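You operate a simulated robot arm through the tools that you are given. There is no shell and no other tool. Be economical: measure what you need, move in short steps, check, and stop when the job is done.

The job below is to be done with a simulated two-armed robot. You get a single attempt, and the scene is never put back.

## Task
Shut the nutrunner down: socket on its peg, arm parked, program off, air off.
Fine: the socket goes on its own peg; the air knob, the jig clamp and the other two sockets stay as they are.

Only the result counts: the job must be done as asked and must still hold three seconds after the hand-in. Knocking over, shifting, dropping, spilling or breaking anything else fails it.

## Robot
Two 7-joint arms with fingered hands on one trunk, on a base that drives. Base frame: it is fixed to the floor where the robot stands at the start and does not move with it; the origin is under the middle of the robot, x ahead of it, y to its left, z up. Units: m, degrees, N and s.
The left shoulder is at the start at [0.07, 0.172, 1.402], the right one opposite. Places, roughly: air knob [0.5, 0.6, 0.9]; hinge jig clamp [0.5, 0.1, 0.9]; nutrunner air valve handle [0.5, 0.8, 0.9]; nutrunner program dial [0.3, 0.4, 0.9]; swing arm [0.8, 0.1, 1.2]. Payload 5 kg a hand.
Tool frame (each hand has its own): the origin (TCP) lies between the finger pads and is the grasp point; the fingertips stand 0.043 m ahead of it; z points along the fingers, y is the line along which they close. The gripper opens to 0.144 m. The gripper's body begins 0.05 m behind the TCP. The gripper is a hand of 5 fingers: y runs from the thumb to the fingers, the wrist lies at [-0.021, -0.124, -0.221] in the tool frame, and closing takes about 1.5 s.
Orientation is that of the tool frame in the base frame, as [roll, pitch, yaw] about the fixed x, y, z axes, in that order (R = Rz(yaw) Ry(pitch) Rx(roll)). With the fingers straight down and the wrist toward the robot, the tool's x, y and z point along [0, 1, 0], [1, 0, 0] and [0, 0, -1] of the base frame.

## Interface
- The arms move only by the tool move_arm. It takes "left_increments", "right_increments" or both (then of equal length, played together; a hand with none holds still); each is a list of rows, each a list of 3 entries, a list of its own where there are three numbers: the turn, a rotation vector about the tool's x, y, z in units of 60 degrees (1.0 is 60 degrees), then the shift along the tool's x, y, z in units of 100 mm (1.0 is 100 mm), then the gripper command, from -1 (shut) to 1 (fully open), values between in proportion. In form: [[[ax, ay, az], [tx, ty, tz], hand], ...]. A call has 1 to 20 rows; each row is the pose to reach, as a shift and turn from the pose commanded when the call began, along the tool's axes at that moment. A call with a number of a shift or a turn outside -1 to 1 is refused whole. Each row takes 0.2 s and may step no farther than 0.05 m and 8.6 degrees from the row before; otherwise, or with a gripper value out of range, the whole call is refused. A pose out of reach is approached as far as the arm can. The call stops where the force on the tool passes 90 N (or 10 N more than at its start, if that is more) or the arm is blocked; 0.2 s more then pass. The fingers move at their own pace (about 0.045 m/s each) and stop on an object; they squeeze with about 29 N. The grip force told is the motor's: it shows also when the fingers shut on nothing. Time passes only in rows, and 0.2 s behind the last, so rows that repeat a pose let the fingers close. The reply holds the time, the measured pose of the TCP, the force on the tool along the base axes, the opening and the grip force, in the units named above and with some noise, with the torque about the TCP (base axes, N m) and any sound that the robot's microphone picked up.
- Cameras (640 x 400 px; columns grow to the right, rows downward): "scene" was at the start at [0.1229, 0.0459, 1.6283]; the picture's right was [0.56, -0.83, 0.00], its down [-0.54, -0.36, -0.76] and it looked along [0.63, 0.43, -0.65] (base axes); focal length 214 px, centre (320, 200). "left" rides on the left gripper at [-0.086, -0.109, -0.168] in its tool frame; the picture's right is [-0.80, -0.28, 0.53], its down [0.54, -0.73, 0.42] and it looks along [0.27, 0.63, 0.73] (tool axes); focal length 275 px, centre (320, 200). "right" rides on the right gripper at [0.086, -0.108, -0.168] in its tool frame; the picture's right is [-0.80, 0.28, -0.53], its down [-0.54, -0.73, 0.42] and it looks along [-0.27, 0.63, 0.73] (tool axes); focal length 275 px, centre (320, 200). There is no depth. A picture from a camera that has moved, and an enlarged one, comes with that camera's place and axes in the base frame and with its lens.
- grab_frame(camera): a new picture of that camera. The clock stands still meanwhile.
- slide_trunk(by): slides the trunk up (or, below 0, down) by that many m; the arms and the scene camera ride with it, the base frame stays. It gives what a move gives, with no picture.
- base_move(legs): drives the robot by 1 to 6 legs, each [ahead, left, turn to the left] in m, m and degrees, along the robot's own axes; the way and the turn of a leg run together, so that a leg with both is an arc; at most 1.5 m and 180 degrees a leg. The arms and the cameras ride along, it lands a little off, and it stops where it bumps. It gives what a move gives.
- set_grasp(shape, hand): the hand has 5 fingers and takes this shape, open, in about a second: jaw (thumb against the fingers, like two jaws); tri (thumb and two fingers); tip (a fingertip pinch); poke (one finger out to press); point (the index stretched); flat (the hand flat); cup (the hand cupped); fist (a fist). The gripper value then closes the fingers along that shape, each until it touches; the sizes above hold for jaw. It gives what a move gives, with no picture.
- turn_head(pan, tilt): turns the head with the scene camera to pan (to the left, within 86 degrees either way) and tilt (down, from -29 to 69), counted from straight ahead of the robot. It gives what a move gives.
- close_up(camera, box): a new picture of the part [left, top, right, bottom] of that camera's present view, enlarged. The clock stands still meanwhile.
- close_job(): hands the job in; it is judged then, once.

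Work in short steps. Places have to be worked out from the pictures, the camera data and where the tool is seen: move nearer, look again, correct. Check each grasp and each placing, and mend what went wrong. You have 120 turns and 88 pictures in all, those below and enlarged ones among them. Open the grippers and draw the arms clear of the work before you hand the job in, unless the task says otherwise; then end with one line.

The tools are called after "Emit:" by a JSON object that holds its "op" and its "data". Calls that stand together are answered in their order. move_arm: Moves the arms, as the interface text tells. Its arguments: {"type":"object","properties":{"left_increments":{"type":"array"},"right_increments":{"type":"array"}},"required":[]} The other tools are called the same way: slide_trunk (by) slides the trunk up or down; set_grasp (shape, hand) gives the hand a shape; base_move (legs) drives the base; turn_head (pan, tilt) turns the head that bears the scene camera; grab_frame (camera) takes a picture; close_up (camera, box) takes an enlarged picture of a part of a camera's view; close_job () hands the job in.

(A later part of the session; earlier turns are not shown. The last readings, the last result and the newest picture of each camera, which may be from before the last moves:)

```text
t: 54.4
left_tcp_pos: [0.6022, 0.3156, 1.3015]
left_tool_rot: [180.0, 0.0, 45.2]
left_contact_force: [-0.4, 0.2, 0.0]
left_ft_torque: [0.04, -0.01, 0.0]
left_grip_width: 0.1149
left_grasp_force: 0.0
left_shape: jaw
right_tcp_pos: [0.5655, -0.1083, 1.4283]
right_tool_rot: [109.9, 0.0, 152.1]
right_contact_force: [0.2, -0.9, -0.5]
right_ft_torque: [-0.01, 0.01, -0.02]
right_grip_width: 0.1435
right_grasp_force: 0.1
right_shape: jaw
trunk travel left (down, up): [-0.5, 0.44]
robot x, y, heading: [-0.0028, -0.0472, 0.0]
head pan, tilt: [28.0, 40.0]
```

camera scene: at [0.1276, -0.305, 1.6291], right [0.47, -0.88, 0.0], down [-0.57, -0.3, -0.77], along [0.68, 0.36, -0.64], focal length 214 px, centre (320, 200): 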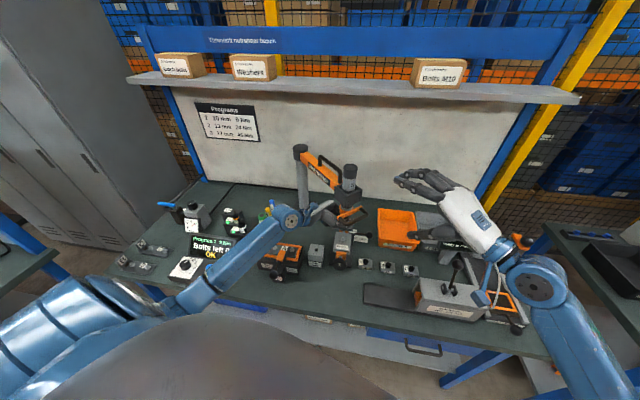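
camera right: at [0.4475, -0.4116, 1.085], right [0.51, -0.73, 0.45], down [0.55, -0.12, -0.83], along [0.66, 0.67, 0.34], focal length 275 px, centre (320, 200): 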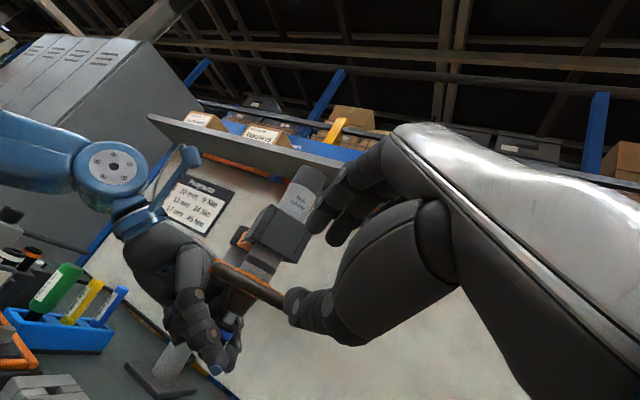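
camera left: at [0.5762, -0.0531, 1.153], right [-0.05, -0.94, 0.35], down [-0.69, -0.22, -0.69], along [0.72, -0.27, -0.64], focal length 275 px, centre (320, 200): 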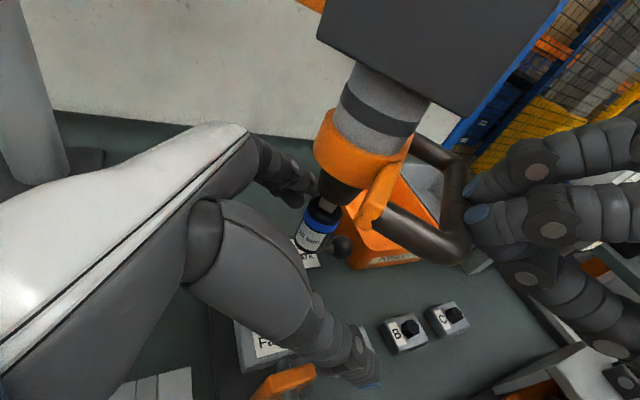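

Base moved. I move the right hand back out of the way and carry the left hand above the motor in four hops.

Emit:
{"op": "move_arm", "data": {"left_increments": [[[0, 0, 0], [-0.19, 0.31, -0.25], 1], [[0, 0, 0], [-0.38, 0.62, -0.5], 1], [[0, 0, 0], [-0.575, 0.94, -0.7], 1]], "right_increments": [[[0, 0, 0], [0, 0, -0.33], 1], [[0, 0, 0], [0, 0, -0.66], 1], [[0, 0, 0], [0, 0, -1], 1]]}}

Emit:
{"op": "move_arm", "data": {"left_increments": [[[0, 0, 0], [-0.19, 0.31, 0], 1], [[0, 0, 0], [-0.38, 0.62, 0], 1], [[0, 0, 0], [-0.575, 0.94, 0], 1]], "right_increments": [[[0, 0, 0], [0, 0, -0.33], 1], [[0, 0, 0], [0, 0, -0.66], 1], [[0, 0, 0], [0, 0, -1], 1]]}}

Emit:
{"op": "move_arm", "data": {"left_increments": [[[0, 0, 0], [-0.19, 0.31, 0], 1], [[0, 0, 0], [-0.38, 0.62, 0], 1], [[0, 0, 0], [-0.575, 0.94, 0], 1]]}}

Emit:
{"op": "grab_frame", "data": {"camera": "left"}}

```text
t: 55.2
left_tcp_pos: [0.6273, 0.2099, 1.3727]
left_tool_rot: [-179.8, -0.1, 45.2]
left_contact_force: [0.0, 0.5, 0.5]
left_ft_torque: [0.02, -0.03, 0.01]
left_grip_width: 0.1439
left_grasp_force: 0.1
left_shape: jaw
right_tcp_pos: [0.5208, -0.1921, 1.461]
right_tool_rot: [110.0, -0.1, 152.3]
right_contact_force: [0.4, -0.1, -0.1]
right_ft_torque: [0.02, -0.01, 0.03]
right_grip_width: 0.1435
right_grasp_force: 0.0
right_shape: jaw
trunk travel left (down, up): [-0.5, 0.44]
robot x, y, heading: [-0.0001, -0.0461, 0.2]
head pan, tilt: [28.0, 40.0]
```

```text
t: 56.0
left_tcp_pos: [0.6554, 0.1007, 1.3692]
left_tool_rot: [-180.0, 0.0, 45.2]
left_contact_force: [-0.2, -1.0, -0.5]
left_ft_torque: [0.08, -0.02, -0.04]
left_grip_width: 0.144
left_grasp_force: 0.0
left_shape: jaw
right_tcp_pos: [0.4798, -0.2777, 1.4958]
right_tool_rot: [110.0, -0.1, 152.3]
right_contact_force: [0.1, 0.0, 1.1]
right_ft_torque: [0.01, -0.03, 0.05]
right_grip_width: 0.1438
right_grasp_force: 0.0
right_shape: jaw
trunk travel left (down, up): [-0.5, 0.44]
robot x, y, heading: [0.0003, -0.048, 0.4]
head pan, tilt: [28.0, 40.0]
```

```text
t: 56.8
left_tcp_pos: [0.68, -0.0051, 1.3716]
left_tool_rot: [-180.0, 0.0, 45.2]
left_contact_force: [-0.1, 0.6, -1.1]
left_ft_torque: [0.01, 0.02, -0.01]
left_grip_width: 0.1437
left_grasp_force: 0.1
left_shape: jaw
right_tcp_pos: [0.4787, -0.2763, 1.4963]
right_tool_rot: [110.0, -0.1, 152.2]
right_contact_force: [0.5, -0.1, -0.3]
right_ft_torque: [-0.01, 0.0, -0.02]
right_grip_width: 0.1437
right_grasp_force: 0.1
right_shape: jaw
trunk travel left (down, up): [-0.5, 0.44]
robot x, y, heading: [-0.0021, -0.0442, 0.2]
head pan, tilt: [28.0, 40.0]
```

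```text
24 pictures are left
camera left: at [0.5432, 0.0092, 1.5399], right [-0.76, -0.36, -0.53], down [-0.13, 0.9, -0.42], along [0.63, -0.25, -0.73], focal length 275 px, centre (320, 200)
```

left: 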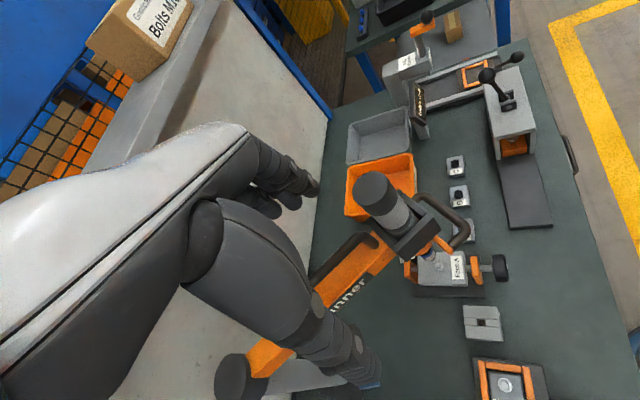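

Motor cap ≈[0.696, -0.106], ~50 mm wide, top z≈1.28. I centre above it and lower to TCP z≈1.255, narrowing the jaw to a loose cage.

Emit:
{"op": "move_arm", "data": {"left_increments": [[[0, 0, 0], [-0.2, 0.28, 0], 1], [[0, 0, 0], [-0.4, 0.56, 0], 1], [[0, 0, 0], [-0.6, 0.84, 0], 1], [[0, 0, 0], [-0.6, 0.84, 0.25], 1], [[0, 0, 0], [-0.6, 0.84, 0.5], 1]]}}

Emit:
{"op": "close_up", "data": {"camera": "left", "box": [200, 130, 460, 390]}}

```text
t: 58.0
left_tcp_pos: [0.6991, -0.1054, 1.32]
left_tool_rot: [179.9, 0.1, 45.1]
left_contact_force: [0.0, -0.5, 0.1]
left_ft_torque: [0.01, 0.0, -0.01]
left_grip_width: 0.1438
left_grasp_force: 0.1
left_shape: jaw
right_tcp_pos: [0.4798, -0.2749, 1.4957]
right_tool_rot: [110.0, 0.0, 152.2]
right_contact_force: [-0.4, 0.5, 0.3]
right_ft_torque: [0.0, -0.01, 0.01]
right_grip_width: 0.1437
right_grasp_force: 0.0
right_shape: jaw
trunk travel left (down, up): [-0.5, 0.44]
robot x, y, heading: [0.0004, -0.0487, 0.3]
head pan, tilt: [28.0, 40.0]
```

```text
1.54 times, centred on (330, 260) of left
camera zoom: at [0.5615, -0.0903, 1.4888], right [-0.76, -0.36, -0.53], down [-0.13, 0.9, -0.42], along [0.63, -0.25, -0.73], focal length 424 px, centre (305, 108)
```

zoom: 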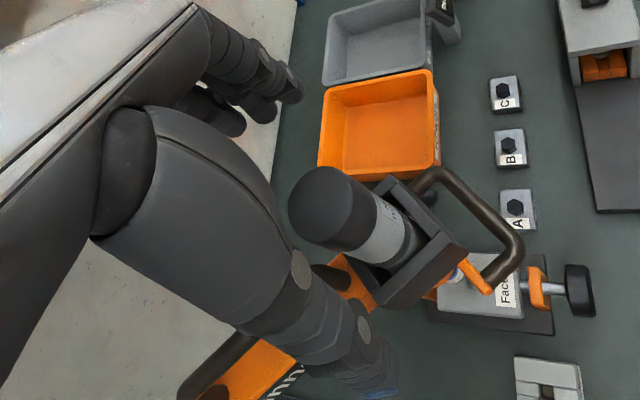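

Centred. I lower 65 mm and close into a loose cage (~75 mm opening).

Emit:
{"op": "move_arm", "data": {"left_increments": [[[0, 0, 0], [0, 0, 0.2], 1], [[0, 0, 0], [0, 0, 0.4], 1], [[0, 0, 0], [0, 0, 0.65], 1], [[0, 0, 0], [0, 0, 0.65], 0.5], [[0, 0, 0], [0, 0, 0.65], 0.05], [[0, 0, 0], [0, 0, 0.65], 0.05], [[0, 0, 0], [0, 0, 0.65], 0.05]]}}

Emit:
{"op": "close_up", "data": {"camera": "scene", "box": [330, 150, 530, 290]}}

```text
t: 59.6
left_tcp_pos: [0.6983, -0.1078, 1.2565]
left_tool_rot: [180.0, 0.1, 45.1]
left_contact_force: [-0.2, -1.2, 0.3]
left_ft_torque: [-0.01, -0.01, -0.02]
left_grip_width: 0.0762
left_grasp_force: 0.0
left_shape: jaw
right_tcp_pos: [0.4788, -0.2753, 1.4967]
right_tool_rot: [110.0, 0.0, 152.1]
right_contact_force: [-0.6, 0.3, -0.1]
right_ft_torque: [-0.04, 0.02, 0.0]
right_grip_width: 0.1438
right_grasp_force: 0.2
right_shape: jaw
trunk travel left (down, up): [-0.5, 0.44]
robot x, y, heading: [0.0001, -0.0459, 0.2]
head pan, tilt: [28.0, 40.0]
```

```text
2.86 times, centred on (430, 220) of scene
camera zoom: at [0.1273, -0.0096, 1.629], right [0.47, -0.88, 0.0], down [-0.57, -0.3, -0.77], along [0.68, 0.36, -0.64], focal length 613 px, centre (6, 143)
```

zoom: 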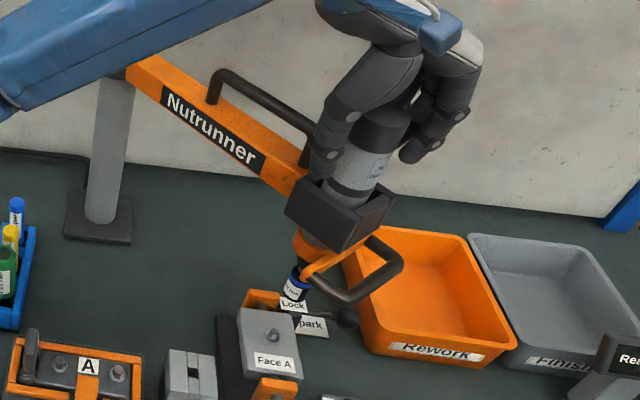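

The motor is caged. I start swinging the arm clockwise toward the pegs, about 15° in this call, with the hand slowly yawing.

Emit:
{"op": "move_arm", "data": {"left_increments": [[[0, 0, 0.027], [-0.054, -0.225, 0], 0.05], [[0, 0, 0.053], [-0.095, -0.456, 0], 0.05], [[0, 0, 0.08], [-0.117, -0.678, 0], 0.05], [[0, 0, 0.107], [-0.127, -0.905, 0], 0.05]]}}

Emit:
{"op": "close_up", "data": {"camera": "scene", "box": [330, 150, 530, 290]}}

```text
t: 60.6
left_tcp_pos: [0.6246, -0.0519, 1.2583]
left_tool_rot: [179.9, 0.0, 38.7]
left_contact_force: [-0.4, -0.3, 0.3]
left_ft_torque: [-0.04, 0.01, 0.0]
left_grip_width: 0.076
left_grasp_force: 0.0
left_shape: jaw
right_tcp_pos: [0.4787, -0.2741, 1.4977]
right_tool_rot: [110.1, 0.0, 152.1]
right_contact_force: [0.3, -0.2, 0.0]
right_ft_torque: [-0.03, 0.01, -0.02]
right_grip_width: 0.1435
right_grasp_force: 0.0
right_shape: jaw
trunk travel left (down, up): [-0.5, 0.44]
robot x, y, heading: [-0.0038, -0.0461, -0.0]
head pan, tilt: [28.0, 40.0]
```

```text
2.86 times, centred on (430, 220) of scene
camera zoom: at [0.1266, -0.0084, 1.629], right [0.47, -0.88, 0.0], down [-0.57, -0.3, -0.77], along [0.68, 0.36, -0.64], focal length 613 px, centre (6, 143)
```

zoom: 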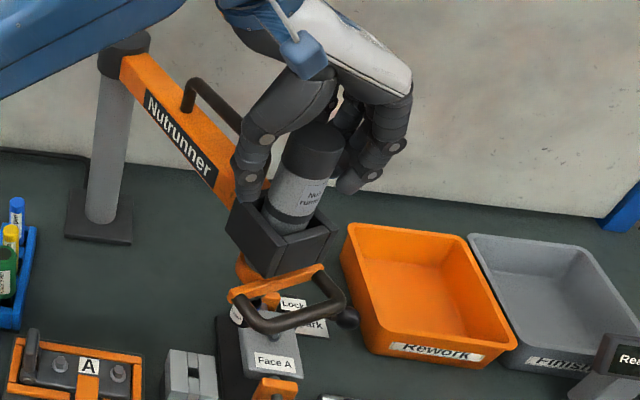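

It swings freely with no force. Next 30° in two calls.

Emit:
{"op": "move_arm", "data": {"left_increments": [[[0, 0, 0.027], [-0.02, -0.23, 0], 0.05], [[0, 0, 0.053], [-0.025, -0.455, 0], 0.05], [[0, 0, 0.08], [-0.02, -0.685, 0], 0.05], [[0, 0, 0.107], [0.01, -0.912, 0], 0.05]]}}

Emit:
{"op": "move_arm", "data": {"left_increments": [[[0, 0, 0.027], [0.02, -0.228, 0], 0.05], [[0, 0, 0.053], [0.044, -0.456, 0], 0.05], [[0, 0, 0.08], [0.09, -0.68, 0], 0.05], [[0, 0, 0.107], [0.147, -0.902, 0], 0.05]]}}

Emit:
{"op": "grab_frame", "data": {"camera": "scene"}}

```text
t: 61.6
left_tcp_pos: [0.5661, 0.0194, 1.2558]
left_tool_rot: [180.0, 0.0, 32.2]
left_contact_force: [-0.8, 1.7, 0.7]
left_ft_torque: [0.01, -0.02, 0.02]
left_grip_width: 0.076
left_grasp_force: 0.1
left_shape: jaw
right_tcp_pos: [0.4781, -0.275, 1.4978]
right_tool_rot: [110.0, 0.1, 152.0]
right_contact_force: [0.6, 0.3, 0.6]
right_ft_torque: [0.01, 0.0, -0.04]
right_grip_width: 0.1439
right_grasp_force: 0.1
right_shape: jaw
trunk travel left (down, up): [-0.5, 0.44]
robot x, y, heading: [0.0019, -0.0482, 0.3]
head pan, tilt: [28.0, 40.0]
```

```text
t: 62.6
left_tcp_pos: [0.5322, 0.1052, 1.2582]
left_tool_rot: [180.0, -0.1, 25.8]
left_contact_force: [-0.7, 0.3, -0.2]
left_ft_torque: [-0.03, -0.04, 0.02]
left_grip_width: 0.0762
left_grasp_force: 0.0
left_shape: jaw
right_tcp_pos: [0.4782, -0.2753, 1.4972]
right_tool_rot: [110.0, 0.0, 152.2]
right_contact_force: [0.2, 0.2, 0.1]
right_ft_torque: [-0.06, -0.01, -0.03]
right_grip_width: 0.1439
right_grasp_force: 0.1
right_shape: jaw
trunk travel left (down, up): [-0.5, 0.44]
robot x, y, heading: [0.0016, -0.0445, 0.3]
head pan, tilt: [28.0, 40.0]
```

```text
20 pictures are left
camera scene: at [0.1264, -0.0083, 1.629], right [0.47, -0.88, 0.0], down [-0.57, -0.3, -0.77], along [0.68, 0.36, -0.64], focal length 214 px, centre (320, 200)
```

scene: 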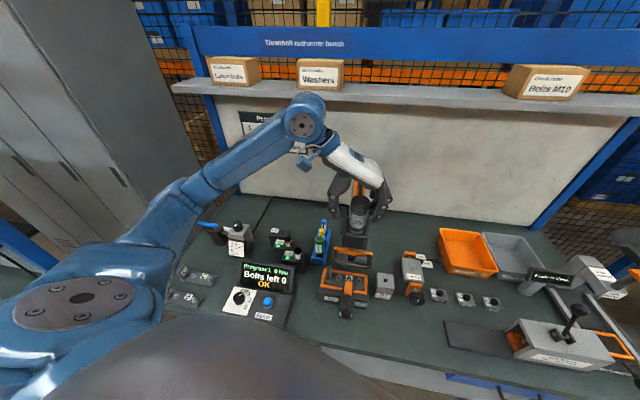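

Moving smoothly. Three more 15° steps bring it near the 13 mm peg area at full height.

Emit:
{"op": "move_arm", "data": {"left_increments": [[[0, 0, 0.027], [0.05, -0.222, 0], 0.05], [[0, 0, 0.053], [0.111, -0.444, 0], 0.05], [[0, 0, 0.08], [0.19, -0.66, 0], 0.05], [[0, 0, 0.107], [0.279, -0.87, 0], 0.05]]}}

Emit:
{"op": "move_arm", "data": {"left_increments": [[[0, 0, 0.027], [0.08, -0.212, 0], 0.05], [[0, 0, 0.053], [0.177, -0.423, 0], 0.05], [[0, 0, 0.08], [0.285, -0.625, 0], 0.05], [[0, 0, 0.107], [0.405, -0.819, 0], 0.05]]}}

Emit:
{"op": "move_arm", "data": {"left_increments": [[[0, 0, 0.027], [0.11, -0.2, 0], 0.05], [[0, 0, 0.053], [0.237, -0.393, 0], 0.05], [[0, 0, 0.08], [0.375, -0.575, 0], 0.05], [[0, 0, 0.107], [0.523, -0.749, 0], 0.05]]}}

Emit:
{"op": "close_up", "data": {"camera": "scene", "box": [200, 150, 380, 290]}}

```text
t: 63.6
left_tcp_pos: [0.5192, 0.1968, 1.258]
left_tool_rot: [179.9, -0.1, 19.5]
left_contact_force: [-0.5, 0.9, -0.5]
left_ft_torque: [-0.04, -0.01, 0.01]
left_grip_width: 0.0761
left_grasp_force: 0.0
left_shape: jaw
right_tcp_pos: [0.4781, -0.2742, 1.4972]
right_tool_rot: [109.9, 0.1, 152.1]
right_contact_force: [-1.3, 0.6, 0.4]
right_ft_torque: [-0.06, 0.01, -0.02]
right_grip_width: 0.144
right_grasp_force: 0.0
right_shape: jaw
trunk travel left (down, up): [-0.5, 0.44]
robot x, y, heading: [0.001, -0.049, 0.2]
head pan, tilt: [28.0, 40.0]
```

```text
t: 64.6
left_tcp_pos: [0.5293, 0.2856, 1.2559]
left_tool_rot: [180.0, -0.1, 13.0]
left_contact_force: [0.6, 0.1, -0.2]
left_ft_torque: [0.02, 0.03, 0.02]
left_grip_width: 0.0758
left_grasp_force: 0.1
left_shape: jaw
right_tcp_pos: [0.4794, -0.2752, 1.4959]
right_tool_rot: [110.1, 0.0, 152.1]
right_contact_force: [0.5, 0.1, 1.0]
right_ft_torque: [-0.01, -0.02, 0.0]
right_grip_width: 0.1438
right_grasp_force: 0.0
right_shape: jaw
trunk travel left (down, up): [-0.5, 0.44]
robot x, y, heading: [-0.0011, -0.0498, 0.1]
head pan, tilt: [28.0, 40.0]
```

```text
t: 65.6
left_tcp_pos: [0.5628, 0.3705, 1.2559]
left_tool_rot: [-180.0, 0.2, 6.6]
left_contact_force: [-0.4, 0.0, -0.5]
left_ft_torque: [0.02, 0.0, 0.02]
left_grip_width: 0.0758
left_grasp_force: 0.1
left_shape: jaw
right_tcp_pos: [0.479, -0.2751, 1.4961]
right_tool_rot: [110.0, 0.0, 152.2]
right_contact_force: [0.5, 0.5, -0.2]
right_ft_torque: [0.02, 0.0, -0.02]
right_grip_width: 0.1437
right_grasp_force: 0.0
right_shape: jaw
trunk travel left (down, up): [-0.5, 0.44]
robot x, y, heading: [-0.0035, -0.0508, 0.1]
head pan, tilt: [28.0, 40.0]
```

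```text
2.86 times, centred on (290, 220) of scene
camera zoom: at [0.1277, -0.0093, 1.629], right [0.47, -0.88, 0.0], down [-0.57, -0.3, -0.77], along [0.68, 0.36, -0.64], focal length 613 px, centre (406, 143)
```

zoom: 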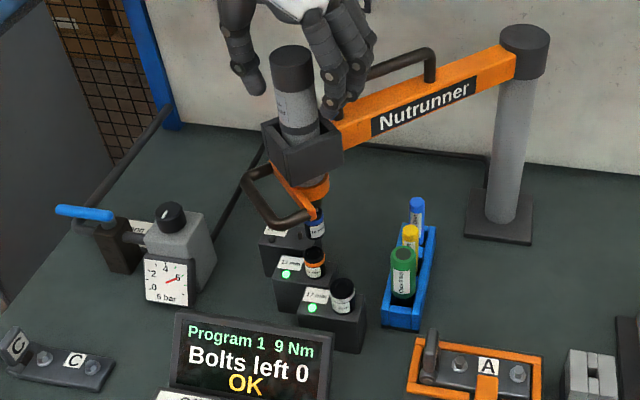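

The arm is approaching the rack at full height. I advance another 15°, then close the grip to centre the motor in the hand.

Emit:
{"op": "move_arm", "data": {"left_increments": [[[0, 0, 0], [0.14, -0.18, 0], 0.05], [[0, 0, 0], [0.292, -0.352, 0], 0.05], [[0, 0, 0], [0.455, -0.51, 0], 0.05], [[0, 0, 0], [0.628, -0.663, 0], 0.05], [[0, 0, 0], [0.628, -0.663, 0], -0.2], [[0, 0, 0], [0.628, -0.663, 0], -0.5], [[0, 0, 0], [0.628, -0.663, 0], -1], [[0, 0, 0], [0.628, -0.663, 0], -1]]}}

Emit:
{"op": "close_up", "data": {"camera": "scene", "box": [240, 180, 340, 260]}}

Emit:
{"op": "close_up", "data": {"camera": "left", "box": [300, 130, 640, 400]}}

```text
t: 67.4
left_tcp_pos: [0.6185, 0.4426, 1.2568]
left_tool_rot: [179.9, 0.0, 6.6]
left_contact_force: [-2.6, -3.0, 0.2]
left_ft_torque: [-0.29, -0.06, -0.24]
left_grip_width: 0.0369
left_grasp_force: 28.5
left_shape: jaw
right_tcp_pos: [0.478, -0.2751, 1.4964]
right_tool_rot: [109.9, 0.0, 152.1]
right_contact_force: [-0.2, -0.1, -0.4]
right_ft_torque: [-0.01, 0.0, -0.02]
right_grip_width: 0.1436
right_grasp_force: 0.1
right_shape: jaw
trunk travel left (down, up): [-0.5, 0.44]
robot x, y, heading: [-0.0001, -0.0504, 0.2]
head pan, tilt: [28.0, 40.0]
```

```text
5.00 times, centred on (290, 220) of scene
camera zoom: at [0.1265, -0.0096, 1.629], right [0.47, -0.88, 0.0], down [-0.57, -0.3, -0.77], along [0.68, 0.36, -0.64], focal length 1072 px, centre (470, 100)
```

zoom: 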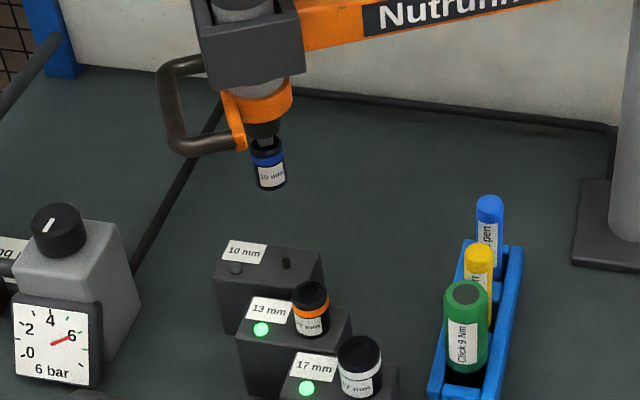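

```text
1.48 times, centred on (470, 265) of left
camera zoom: at [0.5199, 0.5403, 1.4255], right [-0.82, 0.19, -0.53], down [0.46, 0.78, -0.42], along [0.34, -0.59, -0.73], focal length 408 px, centre (98, 104)
```

zoom: 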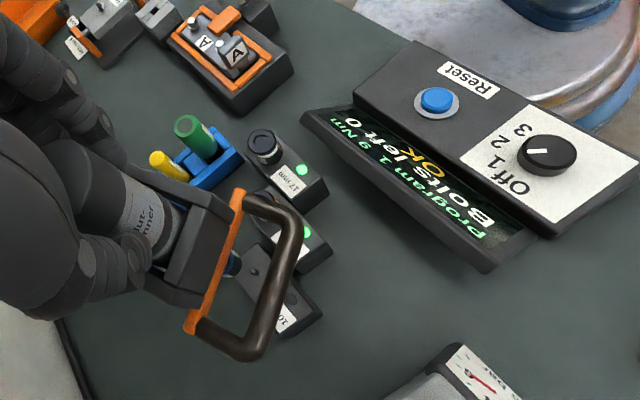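

Two-view triangulation puts the 10 mm peg at ≈[0.624, 0.447], tip z≈0.90, with the socket almost above it. I lower the spindle 65 mm by the gripped motor to compare at close range.

Emit:
{"op": "move_arm", "data": {"left_increments": [[[0, 0, 0], [0, 0, 0.15], -1], [[0, 0, 0], [0, 0, 0.3], -1], [[0, 0, 0], [0, 0, 0.45], -1], [[0, 0, 0], [0, 0, 0.6], -1]]}}

Emit:
{"op": "close_up", "data": {"camera": "scene", "box": [250, 190, 320, 260]}}

Emit:
{"op": "close_up", "data": {"camera": "left", "box": [350, 200, 490, 360]}}

```text
t: 68.4
left_tcp_pos: [0.6166, 0.4432, 1.2202]
left_tool_rot: [179.5, -1.8, 6.9]
left_contact_force: [-17.3, -9.4, 52.4]
left_ft_torque: [0.34, 1.26, -0.44]
left_grip_width: 0.0393
left_grasp_force: 29.1
left_shape: jaw
right_tcp_pos: [0.4756, -0.2783, 1.4973]
right_tool_rot: [109.8, 0.1, 152.2]
right_contact_force: [0.8, 1.7, 0.9]
right_ft_torque: [-0.03, 0.04, 0.06]
right_grip_width: 0.1438
right_grasp_force: 0.0
right_shape: jaw
trunk travel left (down, up): [-0.5, 0.44]
robot x, y, heading: [-0.0019, -0.05, 0.3]
head pan, tilt: [28.0, 40.0]
stopped in row 4 (left hand): the force on the tool passed its limit (the readings are from after the stop); the commanded pose is now the measured one
```

```text
5.71 times, centred on (285, 225) of scene
camera zoom: at [0.123, -0.0122, 1.6296], right [0.47, -0.88, 0.0], down [-0.56, -0.3, -0.77], along [0.68, 0.36, -0.64], focal length 1226 px, centre (520, 57)
```

zoom: 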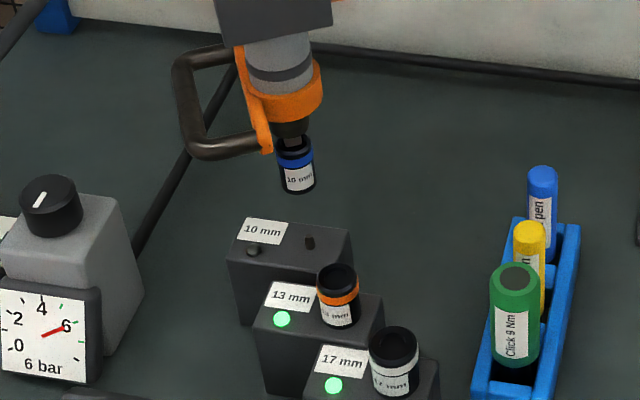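

```text
2.50 times, centred on (420, 280) of left
camera zoom: at [0.5138, 0.5409, 1.3846], right [-0.81, 0.18, -0.56], down [0.47, 0.78, -0.41], along [0.36, -0.59, -0.72], focal length 688 px, centre (70, 0)
```

zoom: 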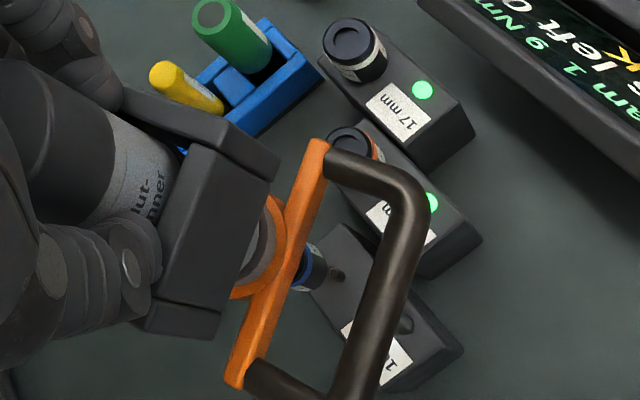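

The fingertips hit the box rim after 37 mm; alignment with the peg looks within a few mm. I'll lift, release, and instead push the motor cap down with the closed fingertips from above.

Emit:
{"op": "move_arm", "data": {"left_increments": [[[0, 0, 0], [0, 0, -0.19], -1], [[0, 0, 0], [0, 0, -0.37], -1], [[0, 0, 0], [0, 0, -0.37], -0.5], [[0, 0, 0], [0, 0, -0.37], 0.1], [[0, 0, 0], [0, 0, -0.37], 0.1], [[0, 0, 0], [0, 0, -0.37], 0.1], [[0, 0, 0], [0, 0, -0.6], 0.1], [[0, 0, 0], [0, 0, -0.8], 0.1], [[0, 0, 0], [0, 0, -1], 0.1]]}}

Emit:
{"op": "move_arm", "data": {"left_increments": [[[0, 0, 0], [0, 0, -0.2], 0.1], [[0, 0, 0], [0, 0, -0.5], 0.1], [[0, 0, 0], [0, 0, -0.5], -0.5], [[0, 0, 0], [0, 0, -0.5], -1], [[0, 0, 0], [0, 0, -0.5], -1], [[0, 0, 0], [0, 0, -0.5], -1], [[0, 0, 0], [0, 0, -0.5], -1]]}}

Emit:
{"op": "close_up", "data": {"camera": "scene", "box": [230, 120, 350, 250]}}

```text
t: 70.4
left_tcp_pos: [0.621, 0.4463, 1.3114]
left_tool_rot: [179.7, -1.3, 7.0]
left_contact_force: [-0.4, -0.6, 0.7]
left_ft_torque: [0.02, -0.03, 0.05]
left_grip_width: 0.0789
left_grasp_force: 0.1
left_shape: jaw
right_tcp_pos: [0.4792, -0.2749, 1.497]
right_tool_rot: [110.0, 0.0, 152.2]
right_contact_force: [0.3, 1.0, -0.4]
right_ft_torque: [0.02, 0.0, -0.02]
right_grip_width: 0.1438
right_grasp_force: 0.1
right_shape: jaw
trunk travel left (down, up): [-0.5, 0.44]
robot x, y, heading: [-0.0029, -0.047, 0.4]
head pan, tilt: [28.0, 40.0]
```

```text
t: 72.0
left_tcp_pos: [0.6171, 0.445, 1.3603]
left_tool_rot: [179.8, -1.3, 7.0]
left_contact_force: [0.4, 0.4, 0.1]
left_ft_torque: [-0.01, 0.01, -0.01]
left_grip_width: 0.0001
left_grasp_force: 10.7
left_shape: jaw
right_tcp_pos: [0.479, -0.2758, 1.4965]
right_tool_rot: [110.1, 0.0, 152.3]
right_contact_force: [0.1, -0.2, 0.3]
right_ft_torque: [-0.01, 0.0, -0.01]
right_grip_width: 0.1436
right_grasp_force: 0.1
right_shape: jaw
trunk travel left (down, up): [-0.5, 0.44]
robot x, y, heading: [-0.0019, -0.0473, -0.1]
head pan, tilt: [28.0, 40.0]
```

```text
3.08 times, centred on (290, 185) of scene
camera zoom: at [0.1275, -0.0094, 1.629], right [0.47, -0.88, 0.0], down [-0.57, -0.3, -0.77], along [0.68, 0.36, -0.64], focal length 660 px, centre (412, 246)
```

zoom: 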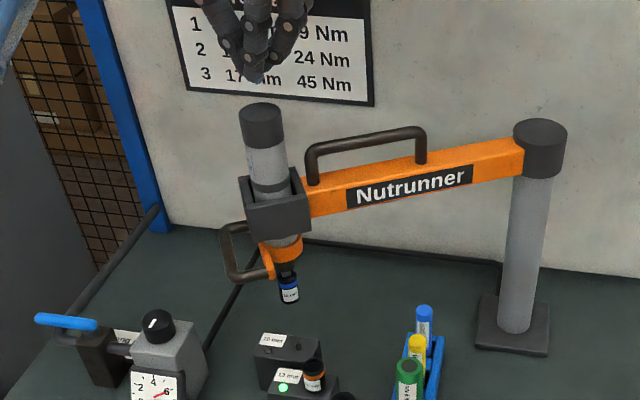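

Fingertips are over the cap. I push it down about 60 mm, then check the socket against the peg.

Emit:
{"op": "move_arm", "data": {"left_increments": [[[0, 0, 0], [0.03, 0.02, 0.2], -1], [[0, 0, 0], [0.05, 0.03, 0.4], -1], [[0, 0, 0], [0.05, 0.03, 0.6], -1], [[0, 0, 0], [0.05, 0.03, 0.8], -1], [[0, 0, 0], [0.05, 0.03, 1], -1]]}}

Emit:
{"op": "close_up", "data": {"camera": "scene", "box": [255, 190, 315, 250]}}

```text
t: 73.2
left_tcp_pos: [0.6255, 0.4445, 1.2603]
left_tool_rot: [179.7, -1.2, 6.9]
left_contact_force: [-1.3, 1.4, 5.2]
left_ft_torque: [0.08, 0.1, 0.0]
left_grip_width: 0.0001
left_grasp_force: 28.9
left_shape: jaw
right_tcp_pos: [0.4786, -0.2745, 1.4971]
right_tool_rot: [110.0, 0.0, 152.0]
right_contact_force: [0.4, -0.9, 0.1]
right_ft_torque: [0.01, 0.01, -0.01]
right_grip_width: 0.1437
right_grasp_force: 0.0
right_shape: jaw
trunk travel left (down, up): [-0.5, 0.44]
robot x, y, heading: [-0.0008, -0.0471, 0.2]
head pan, tilt: [28.0, 40.0]
```

```text
6.67 times, centred on (285, 220) of scene
camera zoom: at [0.1268, -0.0094, 1.6291], right [0.47, -0.88, 0.0], down [-0.57, -0.3, -0.77], along [0.68, 0.36, -0.64], focal length 1430 px, centre (553, 67)
```

zoom: 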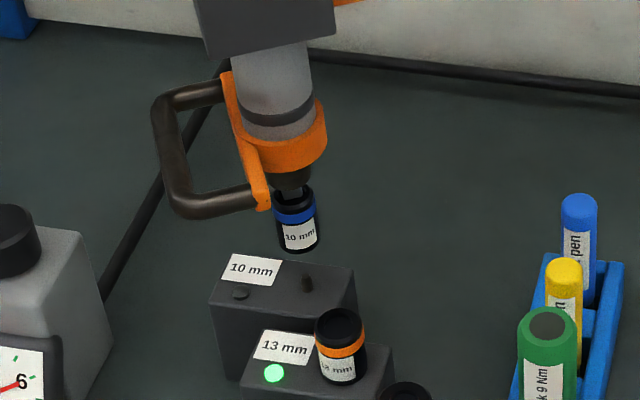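

The spindle follows with only 5 N. Radially it looks aligned; I use the left camera to judge the swing-direction alignment.

Emit:
{"op": "close_up", "data": {"camera": "left", "box": [370, 200, 490, 320]}}

```text
3.33 times, centred on (430, 260) of left
camera zoom: at [0.5235, 0.541, 1.4272], right [-0.81, 0.18, -0.55], down [0.46, 0.78, -0.41], along [0.36, -0.59, -0.72], focal length 918 px, centre (-47, 0)
```

zoom: 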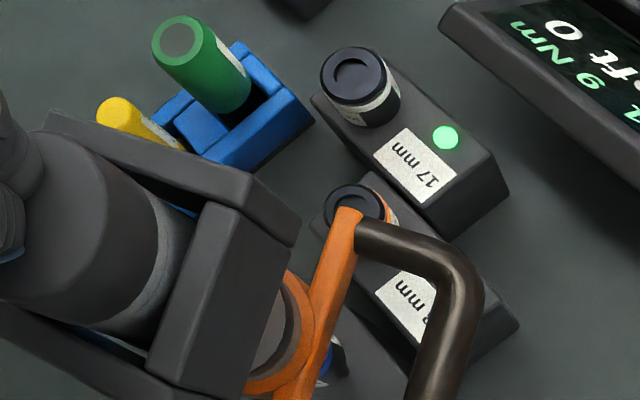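

Estimates from the peg row spacing suggest the arm is ~6 mm past the peg. I drag the cap back 6 mm and lower 20 mm, watching the force.

Emit:
{"op": "move_arm", "data": {"left_increments": [[[0, 0, 0], [-0.025, 0.02, 0], -1], [[0, 0, 0], [-0.05, 0.04, 0], -1], [[0, 0, 0], [-0.05, 0.04, 0.05], -1], [[0, 0, 0], [-0.05, 0.04, 0.1], -1], [[0, 0, 0], [-0.05, 0.04, 0.15], -1], [[0, 0, 0], [-0.05, 0.04, 0.2], -1]]}}

Emit:
{"op": "close_up", "data": {"camera": "scene", "box": [255, 190, 315, 250]}}

```text
t: 74.6
left_tcp_pos: [0.6217, 0.4399, 1.2414]
left_tool_rot: [179.7, -1.4, 7.0]
left_contact_force: [-0.7, 1.8, 6.5]
left_ft_torque: [0.08, 0.04, 0.02]
left_grip_width: 0.0
left_grasp_force: 29.2
left_shape: jaw
right_tcp_pos: [0.4787, -0.2767, 1.4969]
right_tool_rot: [110.1, 0.0, 152.1]
right_contact_force: [-0.2, 0.3, 0.1]
right_ft_torque: [-0.03, 0.02, -0.01]
right_grip_width: 0.1436
right_grasp_force: 0.0
right_shape: jaw
trunk travel left (down, up): [-0.5, 0.44]
robot x, y, heading: [0.0004, -0.0468, 0.1]
head pan, tilt: [28.0, 40.0]
```

```text
6.67 times, centred on (285, 220) of scene
camera zoom: at [0.1268, -0.0098, 1.6291], right [0.47, -0.88, 0.0], down [-0.57, -0.3, -0.77], along [0.68, 0.36, -0.64], focal length 1430 px, centre (553, 67)
```

zoom: 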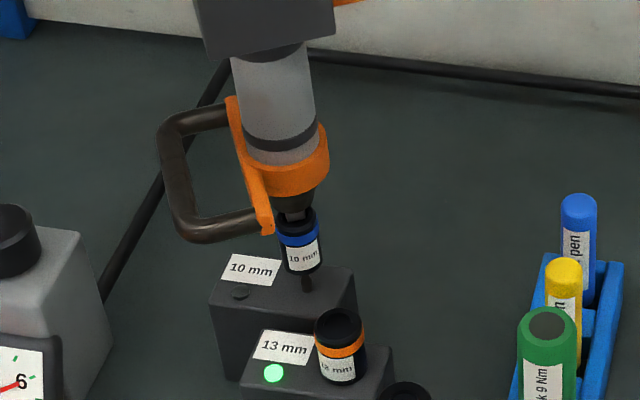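

The socket now sits right at the pin tip in the picture. I lower another 12 mm in small steps and read the force.

Emit:
{"op": "move_arm", "data": {"left_increments": [[[0, 0, 0], [0, 0, 0.03], -1], [[0, 0, 0], [0, 0, 0.06], -1], [[0, 0, 0], [0, 0, 0.09], -1], [[0, 0, 0], [0, 0, 0.12], -1]]}}

```text
t: 75.6
left_tcp_pos: [0.6194, 0.4381, 1.23]
left_tool_rot: [179.7, -1.4, 7.0]
left_contact_force: [-3.6, 3.3, 11.4]
left_ft_torque: [0.03, -0.08, -0.06]
left_grip_width: 0.0
left_grasp_force: 28.6
left_shape: jaw
right_tcp_pos: [0.477, -0.2743, 1.4971]
right_tool_rot: [109.9, 0.1, 151.9]
right_contact_force: [0.4, 0.3, 0.1]
right_ft_torque: [-0.01, 0.02, -0.01]
right_grip_width: 0.144
right_grasp_force: 0.0
right_shape: jaw
trunk travel left (down, up): [-0.5, 0.44]
robot x, y, heading: [-0.0002, -0.0467, 0.1]
head pan, tilt: [28.0, 40.0]
```

Force rose to 11 N with a small side load. I go 6 mm further and look.

Emit:
{"op": "move_arm", "data": {"left_increments": [[[0, 0, 0], [0, 0, 0.03], -1], [[0, 0, 0], [0, 0, 0.06], -1], [[0, 0, 0], [0, 0, 0.06], -1]]}}

Emit:
{"op": "close_up", "data": {"camera": "scene", "box": [255, 190, 315, 250]}}

```text
t: 76.4
left_tcp_pos: [0.6198, 0.4383, 1.2256]
left_tool_rot: [179.8, -1.4, 7.0]
left_contact_force: [-5.5, 5.1, 19.8]
left_ft_torque: [-0.15, -0.36, 0.03]
left_grip_width: 0.0004
left_grasp_force: 29.5
left_shape: jaw
right_tcp_pos: [0.4758, -0.2763, 1.4977]
right_tool_rot: [110.0, 0.1, 152.1]
right_contact_force: [0.9, -0.5, 0.6]
right_ft_torque: [0.01, 0.0, -0.04]
right_grip_width: 0.1436
right_grasp_force: 0.1
right_shape: jaw
trunk travel left (down, up): [-0.5, 0.44]
robot x, y, heading: [0.0008, -0.0509, -0.1]
head pan, tilt: [28.0, 40.0]
```

```text
6.67 times, centred on (285, 220) of scene
camera zoom: at [0.1244, -0.0098, 1.6294], right [0.47, -0.88, 0.0], down [-0.57, -0.3, -0.77], along [0.68, 0.36, -0.64], focal length 1430 px, centre (553, 67)
```

zoom: 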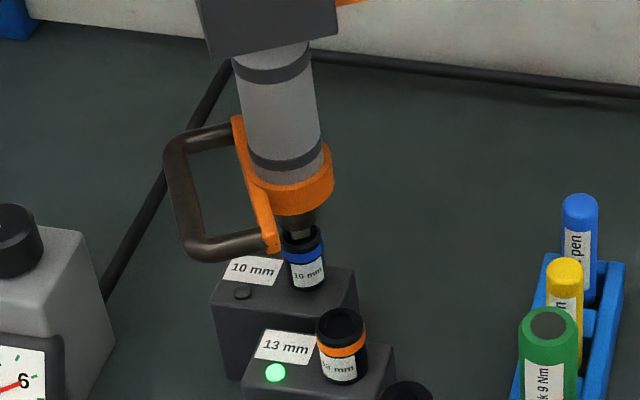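

The socket appears on the pin, nearly seated (lamp still dark). I press a few mm more.

Emit:
{"op": "move_arm", "data": {"left_increments": [[[0, 0, 0], [0, 0, 0.03], -1], [[0, 0, 0], [0, 0, 0.06], -1], [[0, 0, 0], [0, 0, 0.09], -1], [[0, 0, 0], [0, 0, 0.09], -1]]}}

Emit:
{"op": "close_up", "data": {"camera": "scene", "box": [255, 190, 315, 250]}}

```text
t: 77.4
left_tcp_pos: [0.6204, 0.4395, 1.2166]
left_tool_rot: [179.7, -1.5, 7.0]
left_contact_force: [0.0, 11.7, 33.4]
left_ft_torque: [-0.52, -0.84, 0.48]
left_grip_width: 0.0
left_grasp_force: 29.1
left_shape: jaw
right_tcp_pos: [0.4761, -0.2762, 1.4968]
right_tool_rot: [109.9, 0.1, 152.1]
right_contact_force: [-0.2, -0.7, -1.0]
right_ft_torque: [-0.01, -0.01, 0.01]
right_grip_width: 0.1439
right_grasp_force: 0.0
right_shape: jaw
trunk travel left (down, up): [-0.5, 0.44]
robot x, y, heading: [-0.0002, -0.0453, -0.0]
head pan, tilt: [28.0, 40.0]
```

```text
6.67 times, centred on (285, 220) of scene
camera zoom: at [0.1242, -0.0097, 1.6294], right [0.47, -0.88, 0.0], down [-0.57, -0.3, -0.77], along [0.68, 0.36, -0.64], focal length 1430 px, centre (553, 67)
```

zoom: 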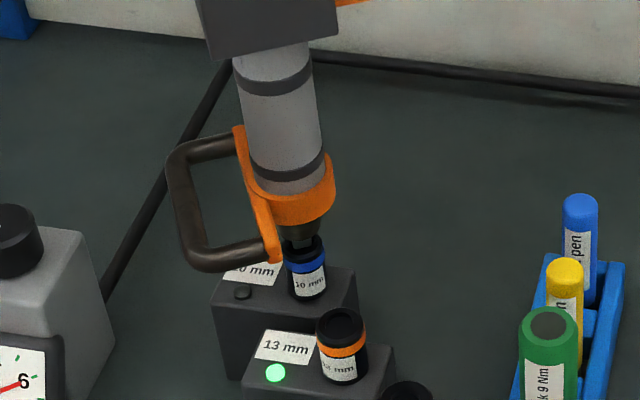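

It went down fully with 33 N reaction. I lift the hand and see whether the socket stays on the peg.

Emit:
{"op": "move_arm", "data": {"left_increments": [[[0, 0, 0], [0, 0, -0.2], -1], [[0, 0, 0], [0, 0, -0.5], -1], [[0, 0, 0], [0, 0, -0.8], -1], [[0, 0, 0], [0, 0, -1], -1], [[0, 0, 0], [0, 0, -1], -1], [[0, 0, 0], [0, 0, -1], -1]]}}

Emit:
{"op": "close_up", "data": {"camera": "scene", "box": [245, 170, 325, 260]}}

```text
t: 78.8
left_tcp_pos: [0.6203, 0.44, 1.3139]
left_tool_rot: [179.7, -1.2, 7.1]
left_contact_force: [1.1, 0.0, 4.5]
left_ft_torque: [0.02, -0.02, -0.02]
left_grip_width: 0.0001
left_grasp_force: 29.0
left_shape: jaw
right_tcp_pos: [0.4788, -0.2748, 1.4953]
right_tool_rot: [110.0, 0.0, 152.1]
right_contact_force: [-0.1, -0.6, 0.3]
right_ft_torque: [0.02, -0.02, -0.02]
right_grip_width: 0.1439
right_grasp_force: 0.1
right_shape: jaw
trunk travel left (down, up): [-0.5, 0.44]
robot x, y, heading: [-0.0049, -0.0492, 0.1]
head pan, tilt: [28.0, 40.0]
```

```text
4.44 times, centred on (285, 215) of scene
camera zoom: at [0.1273, -0.0097, 1.629], right [0.47, -0.88, 0.0], down [-0.57, -0.3, -0.77], along [0.68, 0.36, -0.64], focal length 953 px, centre (476, 133)
```

zoom: 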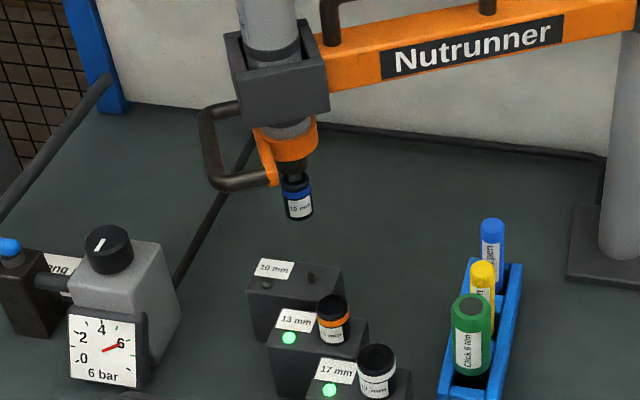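

The socket came back up with the tool, though geometry says it sat on the pin. I press again, harder this time, to seat it positively (using force readings only; pictures are scarce).

Emit:
{"op": "move_arm", "data": {"left_increments": [[[0, 0, 0], [0, 0, 0.2], -1], [[0, 0, 0], [0, 0, 0.4], -1], [[0, 0, 0], [0, 0, 0.6], -1], [[0, 0, 0], [0, 0, 0.75], -1], [[0, 0, 0], [0, 0, 0.85], -1], [[0, 0, 0], [0, 0, 0.92], -1], [[0, 0, 0], [0, 0, 0.97], -1], [[0, 0, 0], [0, 0, 1], -1]]}}

Emit:
{"op": "move_arm", "data": {"left_increments": [[[0, 0, 0], [0, 0, 0.03], -1], [[0, 0, 0], [0, 0, 0.06], -1], [[0, 0, 0], [0, 0, 0.09], -1], [[0, 0, 0], [0, 0, 0.12], -1], [[0, 0, 0], [0, 0, 0.12], -1]]}}

```text
t: 80.6
left_tcp_pos: [0.6196, 0.4402, 1.218]
left_tool_rot: [179.6, -1.5, 7.1]
left_contact_force: [-4.2, 10.9, 27.5]
left_ft_torque: [-0.35, -0.64, 0.27]
left_grip_width: 0.0
left_grasp_force: 29.2
left_shape: jaw
right_tcp_pos: [0.4763, -0.2752, 1.498]
right_tool_rot: [109.9, 0.1, 152.3]
right_contact_force: [0.3, 0.6, -0.7]
right_ft_torque: [-0.03, 0.02, -0.02]
right_grip_width: 0.1437
right_grasp_force: 0.1
right_shape: jaw
trunk travel left (down, up): [-0.5, 0.44]
robot x, y, heading: [0.0033, -0.045, -0.0]
head pan, tilt: [28.0, 40.0]
```

```text
t: 81.8
left_tcp_pos: [0.6195, 0.4411, 1.2132]
left_tool_rot: [179.3, -2.4, 7.3]
left_contact_force: [-18.9, 2.2, 33.6]
left_ft_torque: [-0.45, -0.39, -0.11]
left_grip_width: 0.0
left_grasp_force: 29.0
left_shape: jaw
right_tcp_pos: [0.4757, -0.2757, 1.497]
right_tool_rot: [110.0, 0.1, 152.4]
right_contact_force: [0.5, 1.1, 0.2]
right_ft_torque: [0.01, -0.02, 0.06]
right_grip_width: 0.1437
right_grasp_force: 0.1
right_shape: jaw
trunk travel left (down, up): [-0.5, 0.44]
robot x, y, heading: [-0.0045, -0.047, 0.3]
head pan, tilt: [28.0, 40.0]
stopped in row 5 (left hand): the force on the tool passed its limit (the readings are from after the stop); the commanded pose is now the measured one
```

It pressed to over 90 N, solidly seated. I lift and check again.

Emit:
{"op": "move_arm", "data": {"left_increments": [[[0, 0, 0], [0, 0, -0.2], -1], [[0, 0, 0], [0, 0, -0.4], -1], [[0, 0, 0], [0, 0, -0.6], -1], [[0, 0, 0], [0, 0, -0.8], -1], [[0, 0, 0], [0, 0, -1], -1]]}}

Emit:
{"op": "close_up", "data": {"camera": "scene", "box": [235, 160, 325, 260]}}

```text
t: 83.0
left_tcp_pos: [0.6195, 0.4401, 1.3088]
left_tool_rot: [179.5, -2.1, 7.3]
left_contact_force: [1.8, -0.4, 4.9]
left_ft_torque: [0.08, -0.09, -0.02]
left_grip_width: 0.0001
left_grasp_force: 29.0
left_shape: jaw
right_tcp_pos: [0.4783, -0.2765, 1.4952]
right_tool_rot: [110.0, 0.0, 152.0]
right_contact_force: [0.6, -0.3, 0.1]
right_ft_torque: [0.02, 0.0, 0.01]
right_grip_width: 0.1436
right_grasp_force: 0.1
right_shape: jaw
trunk travel left (down, up): [-0.5, 0.44]
robot x, y, heading: [-0.0012, -0.0492, 0.1]
head pan, tilt: [28.0, 40.0]
```

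```text
4.00 times, centred on (280, 210) of scene
camera zoom: at [0.1271, -0.0101, 1.6291], right [0.47, -0.88, 0.0], down [-0.57, -0.3, -0.77], along [0.68, 0.36, -0.64], focal length 858 px, centre (480, 160)
```

zoom: 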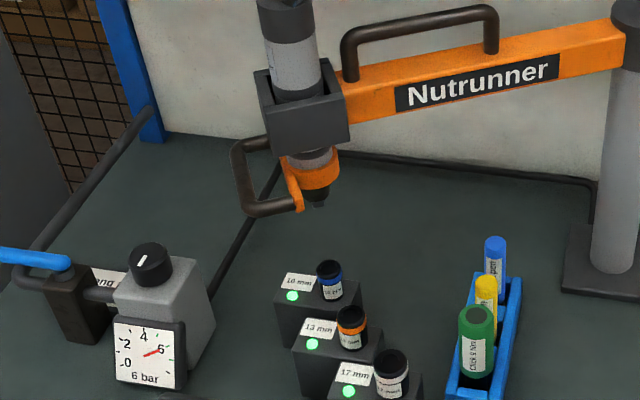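

The 10 mm socket is on its peg with the green lamp lit. Now I cage the motor again from above for the swing to the park mark.

Emit:
{"op": "move_arm", "data": {"left_increments": [[[0, 0, 0], [0, 0, -0.2], -1], [[0, 0, 0], [0, -0.04, -0.35], -1], [[0, 0, 0], [0, -0.04, -0.35], 0], [[0, 0, 0], [0, -0.04, -0.35], 0.5], [[0, 0, 0], [0, -0.04, -0.35], 0.5], [[0, 0, 0], [0, -0.04, -0.35], 0.5], [[0, 0, 0], [0, -0.04, -0.35], 0.5], [[0, 0, 0], [0, -0.04, -0.35], 0.5], [[0, 0, 0], [0, -0.04, -0.15], 0.5], [[0, 0, 0], [0, -0.04, 0.1], 0.5], [[0, 0, 0], [0, -0.04, 0.3], 0.5], [[0, 0, 0], [0, -0.04, 0.5], 0.5], [[0, 0, 0], [0, -0.04, 0.5], 0.1], [[0, 0, 0], [0, -0.04, 0.5], 0.1], [[0, 0, 0], [0, -0.04, 0.5], 0.1]]}}

```text
t: 86.2
left_tcp_pos: [0.6223, 0.4451, 1.2594]
left_tool_rot: [179.4, -2.0, 7.3]
left_contact_force: [0.3, -0.5, 1.8]
left_ft_torque: [-0.1, -0.1, -0.01]
left_grip_width: 0.0797
left_grasp_force: 0.0
left_shape: jaw
right_tcp_pos: [0.48, -0.2738, 1.4969]
right_tool_rot: [109.9, 0.0, 152.2]
right_contact_force: [0.1, -0.5, -0.4]
right_ft_torque: [-0.04, 0.0, 0.0]
right_grip_width: 0.1436
right_grasp_force: 0.1
right_shape: jaw
trunk travel left (down, up): [-0.5, 0.44]
robot x, y, heading: [-0.0016, -0.0505, 0.0]
head pan, tilt: [28.0, 40.0]
```

No contact in the open cage. I swing back counter-clockwise, three 15° calls.

Emit:
{"op": "move_arm", "data": {"left_increments": [[[0, 0, -0.027], [-0.175, 0.145, 0], 0.1], [[0, 0, -0.053], [-0.343, 0.303, 0], 0.1], [[0, 0, -0.08], [-0.5, 0.47, 0], 0.1], [[0, 0, -0.107], [-0.644, 0.649, 0], 0.1]]}}

Emit:
{"op": "move_arm", "data": {"left_increments": [[[0, 0, -0.027], [-0.155, 0.17, 0], 0.1], [[0, 0, -0.053], [-0.295, 0.351, 0], 0.1], [[0, 0, -0.08], [-0.425, 0.54, 0], 0.1], [[0, 0, -0.107], [-0.54, 0.737, 0], 0.1]]}}

Emit:
{"op": "move_arm", "data": {"left_increments": [[[0, 0, -0.027], [-0.125, 0.19, 0], 0.1], [[0, 0, -0.053], [-0.238, 0.391, 0], 0.1], [[0, 0, -0.08], [-0.335, 0.6, 0], 0.1], [[0, 0, -0.107], [-0.423, 0.81, 0], 0.1]]}}

Emit:
{"op": "grab_frame", "data": {"camera": "scene"}}

```text
t: 87.2
left_tcp_pos: [0.5655, 0.3718, 1.2587]
left_tool_rot: [179.3, -2.0, 13.7]
left_contact_force: [-0.8, -0.8, -0.2]
left_ft_torque: [0.0, -0.02, -0.01]
left_grip_width: 0.0794
left_grasp_force: 0.0
left_shape: jaw
right_tcp_pos: [0.479, -0.2752, 1.4968]
right_tool_rot: [110.0, 0.0, 152.1]
right_contact_force: [-0.8, 0.2, 0.1]
right_ft_torque: [0.03, 0.0, 0.0]
right_grip_width: 0.144
right_grasp_force: 0.1
right_shape: jaw
trunk travel left (down, up): [-0.5, 0.44]
robot x, y, heading: [0.002, -0.0454, 0.1]
head pan, tilt: [28.0, 40.0]
```

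```text
t: 88.2
left_tcp_pos: [0.5313, 0.2857, 1.2555]
left_tool_rot: [179.1, -1.7, 20.2]
left_contact_force: [-0.3, -0.7, -0.6]
left_ft_torque: [0.02, -0.03, -0.05]
left_grip_width: 0.0795
left_grasp_force: 0.0
left_shape: jaw
right_tcp_pos: [0.4805, -0.2762, 1.4971]
right_tool_rot: [110.1, 0.0, 152.1]
right_contact_force: [0.5, -0.4, -0.2]
right_ft_torque: [0.0, -0.01, -0.01]
right_grip_width: 0.1439
right_grasp_force: 0.1
right_shape: jaw
trunk travel left (down, up): [-0.5, 0.44]
robot x, y, heading: [0.0008, -0.0497, -0.1]
head pan, tilt: [28.0, 40.0]
```

```text
t: 89.2
left_tcp_pos: [0.5185, 0.1966, 1.2559]
left_tool_rot: [178.9, -1.7, 26.5]
left_contact_force: [-0.2, -0.7, -0.2]
left_ft_torque: [-0.02, 0.0, -0.01]
left_grip_width: 0.0794
left_grasp_force: 0.0
left_shape: jaw
right_tcp_pos: [0.48, -0.276, 1.4956]
right_tool_rot: [110.0, -0.1, 152.2]
right_contact_force: [-0.5, -0.4, 1.3]
right_ft_torque: [0.01, -0.02, 0.03]
right_grip_width: 0.1437
right_grasp_force: 0.0
right_shape: jaw
trunk travel left (down, up): [-0.5, 0.44]
robot x, y, heading: [-0.0006, -0.0486, 0.2]
head pan, tilt: [28.0, 40.0]
```

```text
6 pictures are left
camera scene: at [0.1282, -0.0104, 1.629], right [0.47, -0.88, 0.0], down [-0.57, -0.3, -0.77], along [0.68, 0.36, -0.64], focal length 214 px, centre (320, 200)
```

scene: 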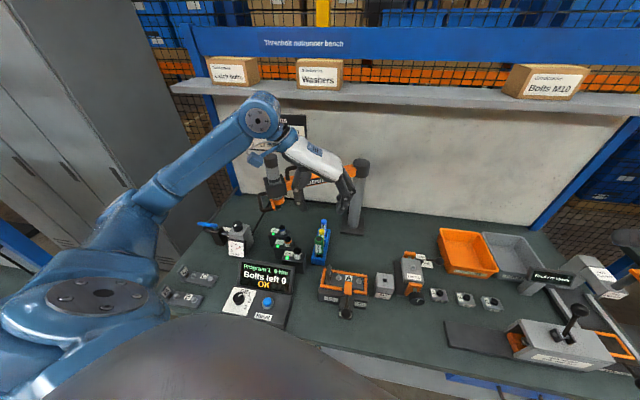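

The open cage slipped off sideways: the arm stayed near the pegs (motor ≈[0.602, 0.430]). I raise the hand, return above the motor, lower open and this time grip it firmly before swinging.

Emit:
{"op": "move_arm", "data": {"left_increments": [[[0, 0, 0], [0, 0, -0.33], 1], [[0, 0, 0], [0, 0, -0.66], 1], [[0, 0, 0], [0, 0, -1], 1], [[0, 0, 0], [0.3, -0.29, -1], 1], [[0, 0, 0], [0.6, -0.58, -1], 1], [[0, 0, 0], [0.89, -0.86, -1], 1]]}}

Emit:
{"op": "move_arm", "data": {"left_increments": [[[0, 0, 0.08], [0.3, -0.29, 0], 1], [[0, 0, 0.16], [0.6, -0.58, 0], 1], [[0, 0, 0.24], [0.89, -0.86, 0], 1], [[0, 0, 0.325], [0.89, -0.86, 0], 1]]}}

Emit:
{"op": "close_up", "data": {"camera": "left", "box": [200, 130, 460, 390]}}

```text
t: 90.6
left_tcp_pos: [0.5573, 0.3139, 1.3562]
left_tool_rot: [178.8, -1.8, 26.5]
left_contact_force: [-0.1, 0.2, -0.9]
left_ft_torque: [-0.01, 0.01, 0.0]
left_grip_width: 0.1437
left_grasp_force: 0.1
left_shape: jaw
right_tcp_pos: [0.4798, -0.275, 1.497]
right_tool_rot: [110.0, 0.0, 152.1]
right_contact_force: [0.1, -0.2, 0.5]
right_ft_torque: [0.0, -0.02, 0.0]
right_grip_width: 0.1437
right_grasp_force: 0.1
right_shape: jaw
trunk travel left (down, up): [-0.5, 0.44]
robot x, y, heading: [-0.0005, -0.0448, 0.0]
head pan, tilt: [28.0, 40.0]
```

```text
t: 91.6
left_tcp_pos: [0.5978, 0.4309, 1.3568]
left_tool_rot: [179.6, -2.1, 6.9]
left_contact_force: [-0.5, -0.2, -0.3]
left_ft_torque: [0.02, 0.01, 0.02]
left_grip_width: 0.144
left_grasp_force: 0.0
left_shape: jaw
right_tcp_pos: [0.4817, -0.2749, 1.4959]
right_tool_rot: [110.1, 0.0, 152.2]
right_contact_force: [-0.2, 0.3, 0.1]
right_ft_torque: [-0.01, 0.02, 0.03]
right_grip_width: 0.1438
right_grasp_force: 0.0
right_shape: jaw
trunk travel left (down, up): [-0.5, 0.44]
robot x, y, heading: [-0.0019, -0.048, 0.0]
head pan, tilt: [28.0, 40.0]
```

```text
1.54 times, centred on (330, 260) of left
camera zoom: at [0.4935, 0.5278, 1.5211], right [-0.81, 0.18, -0.56], down [0.47, 0.78, -0.41], along [0.37, -0.59, -0.72], focal length 424 px, centre (305, 108)
```

zoom: 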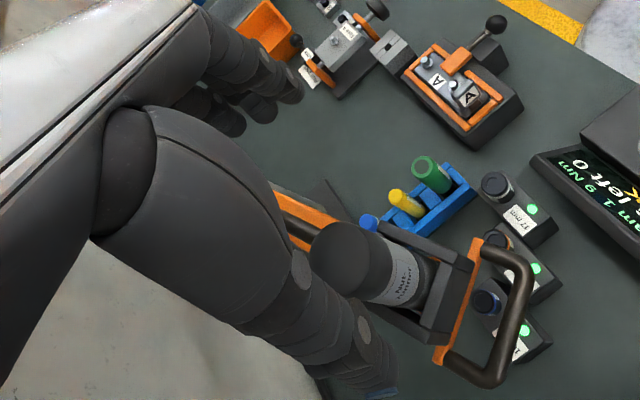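

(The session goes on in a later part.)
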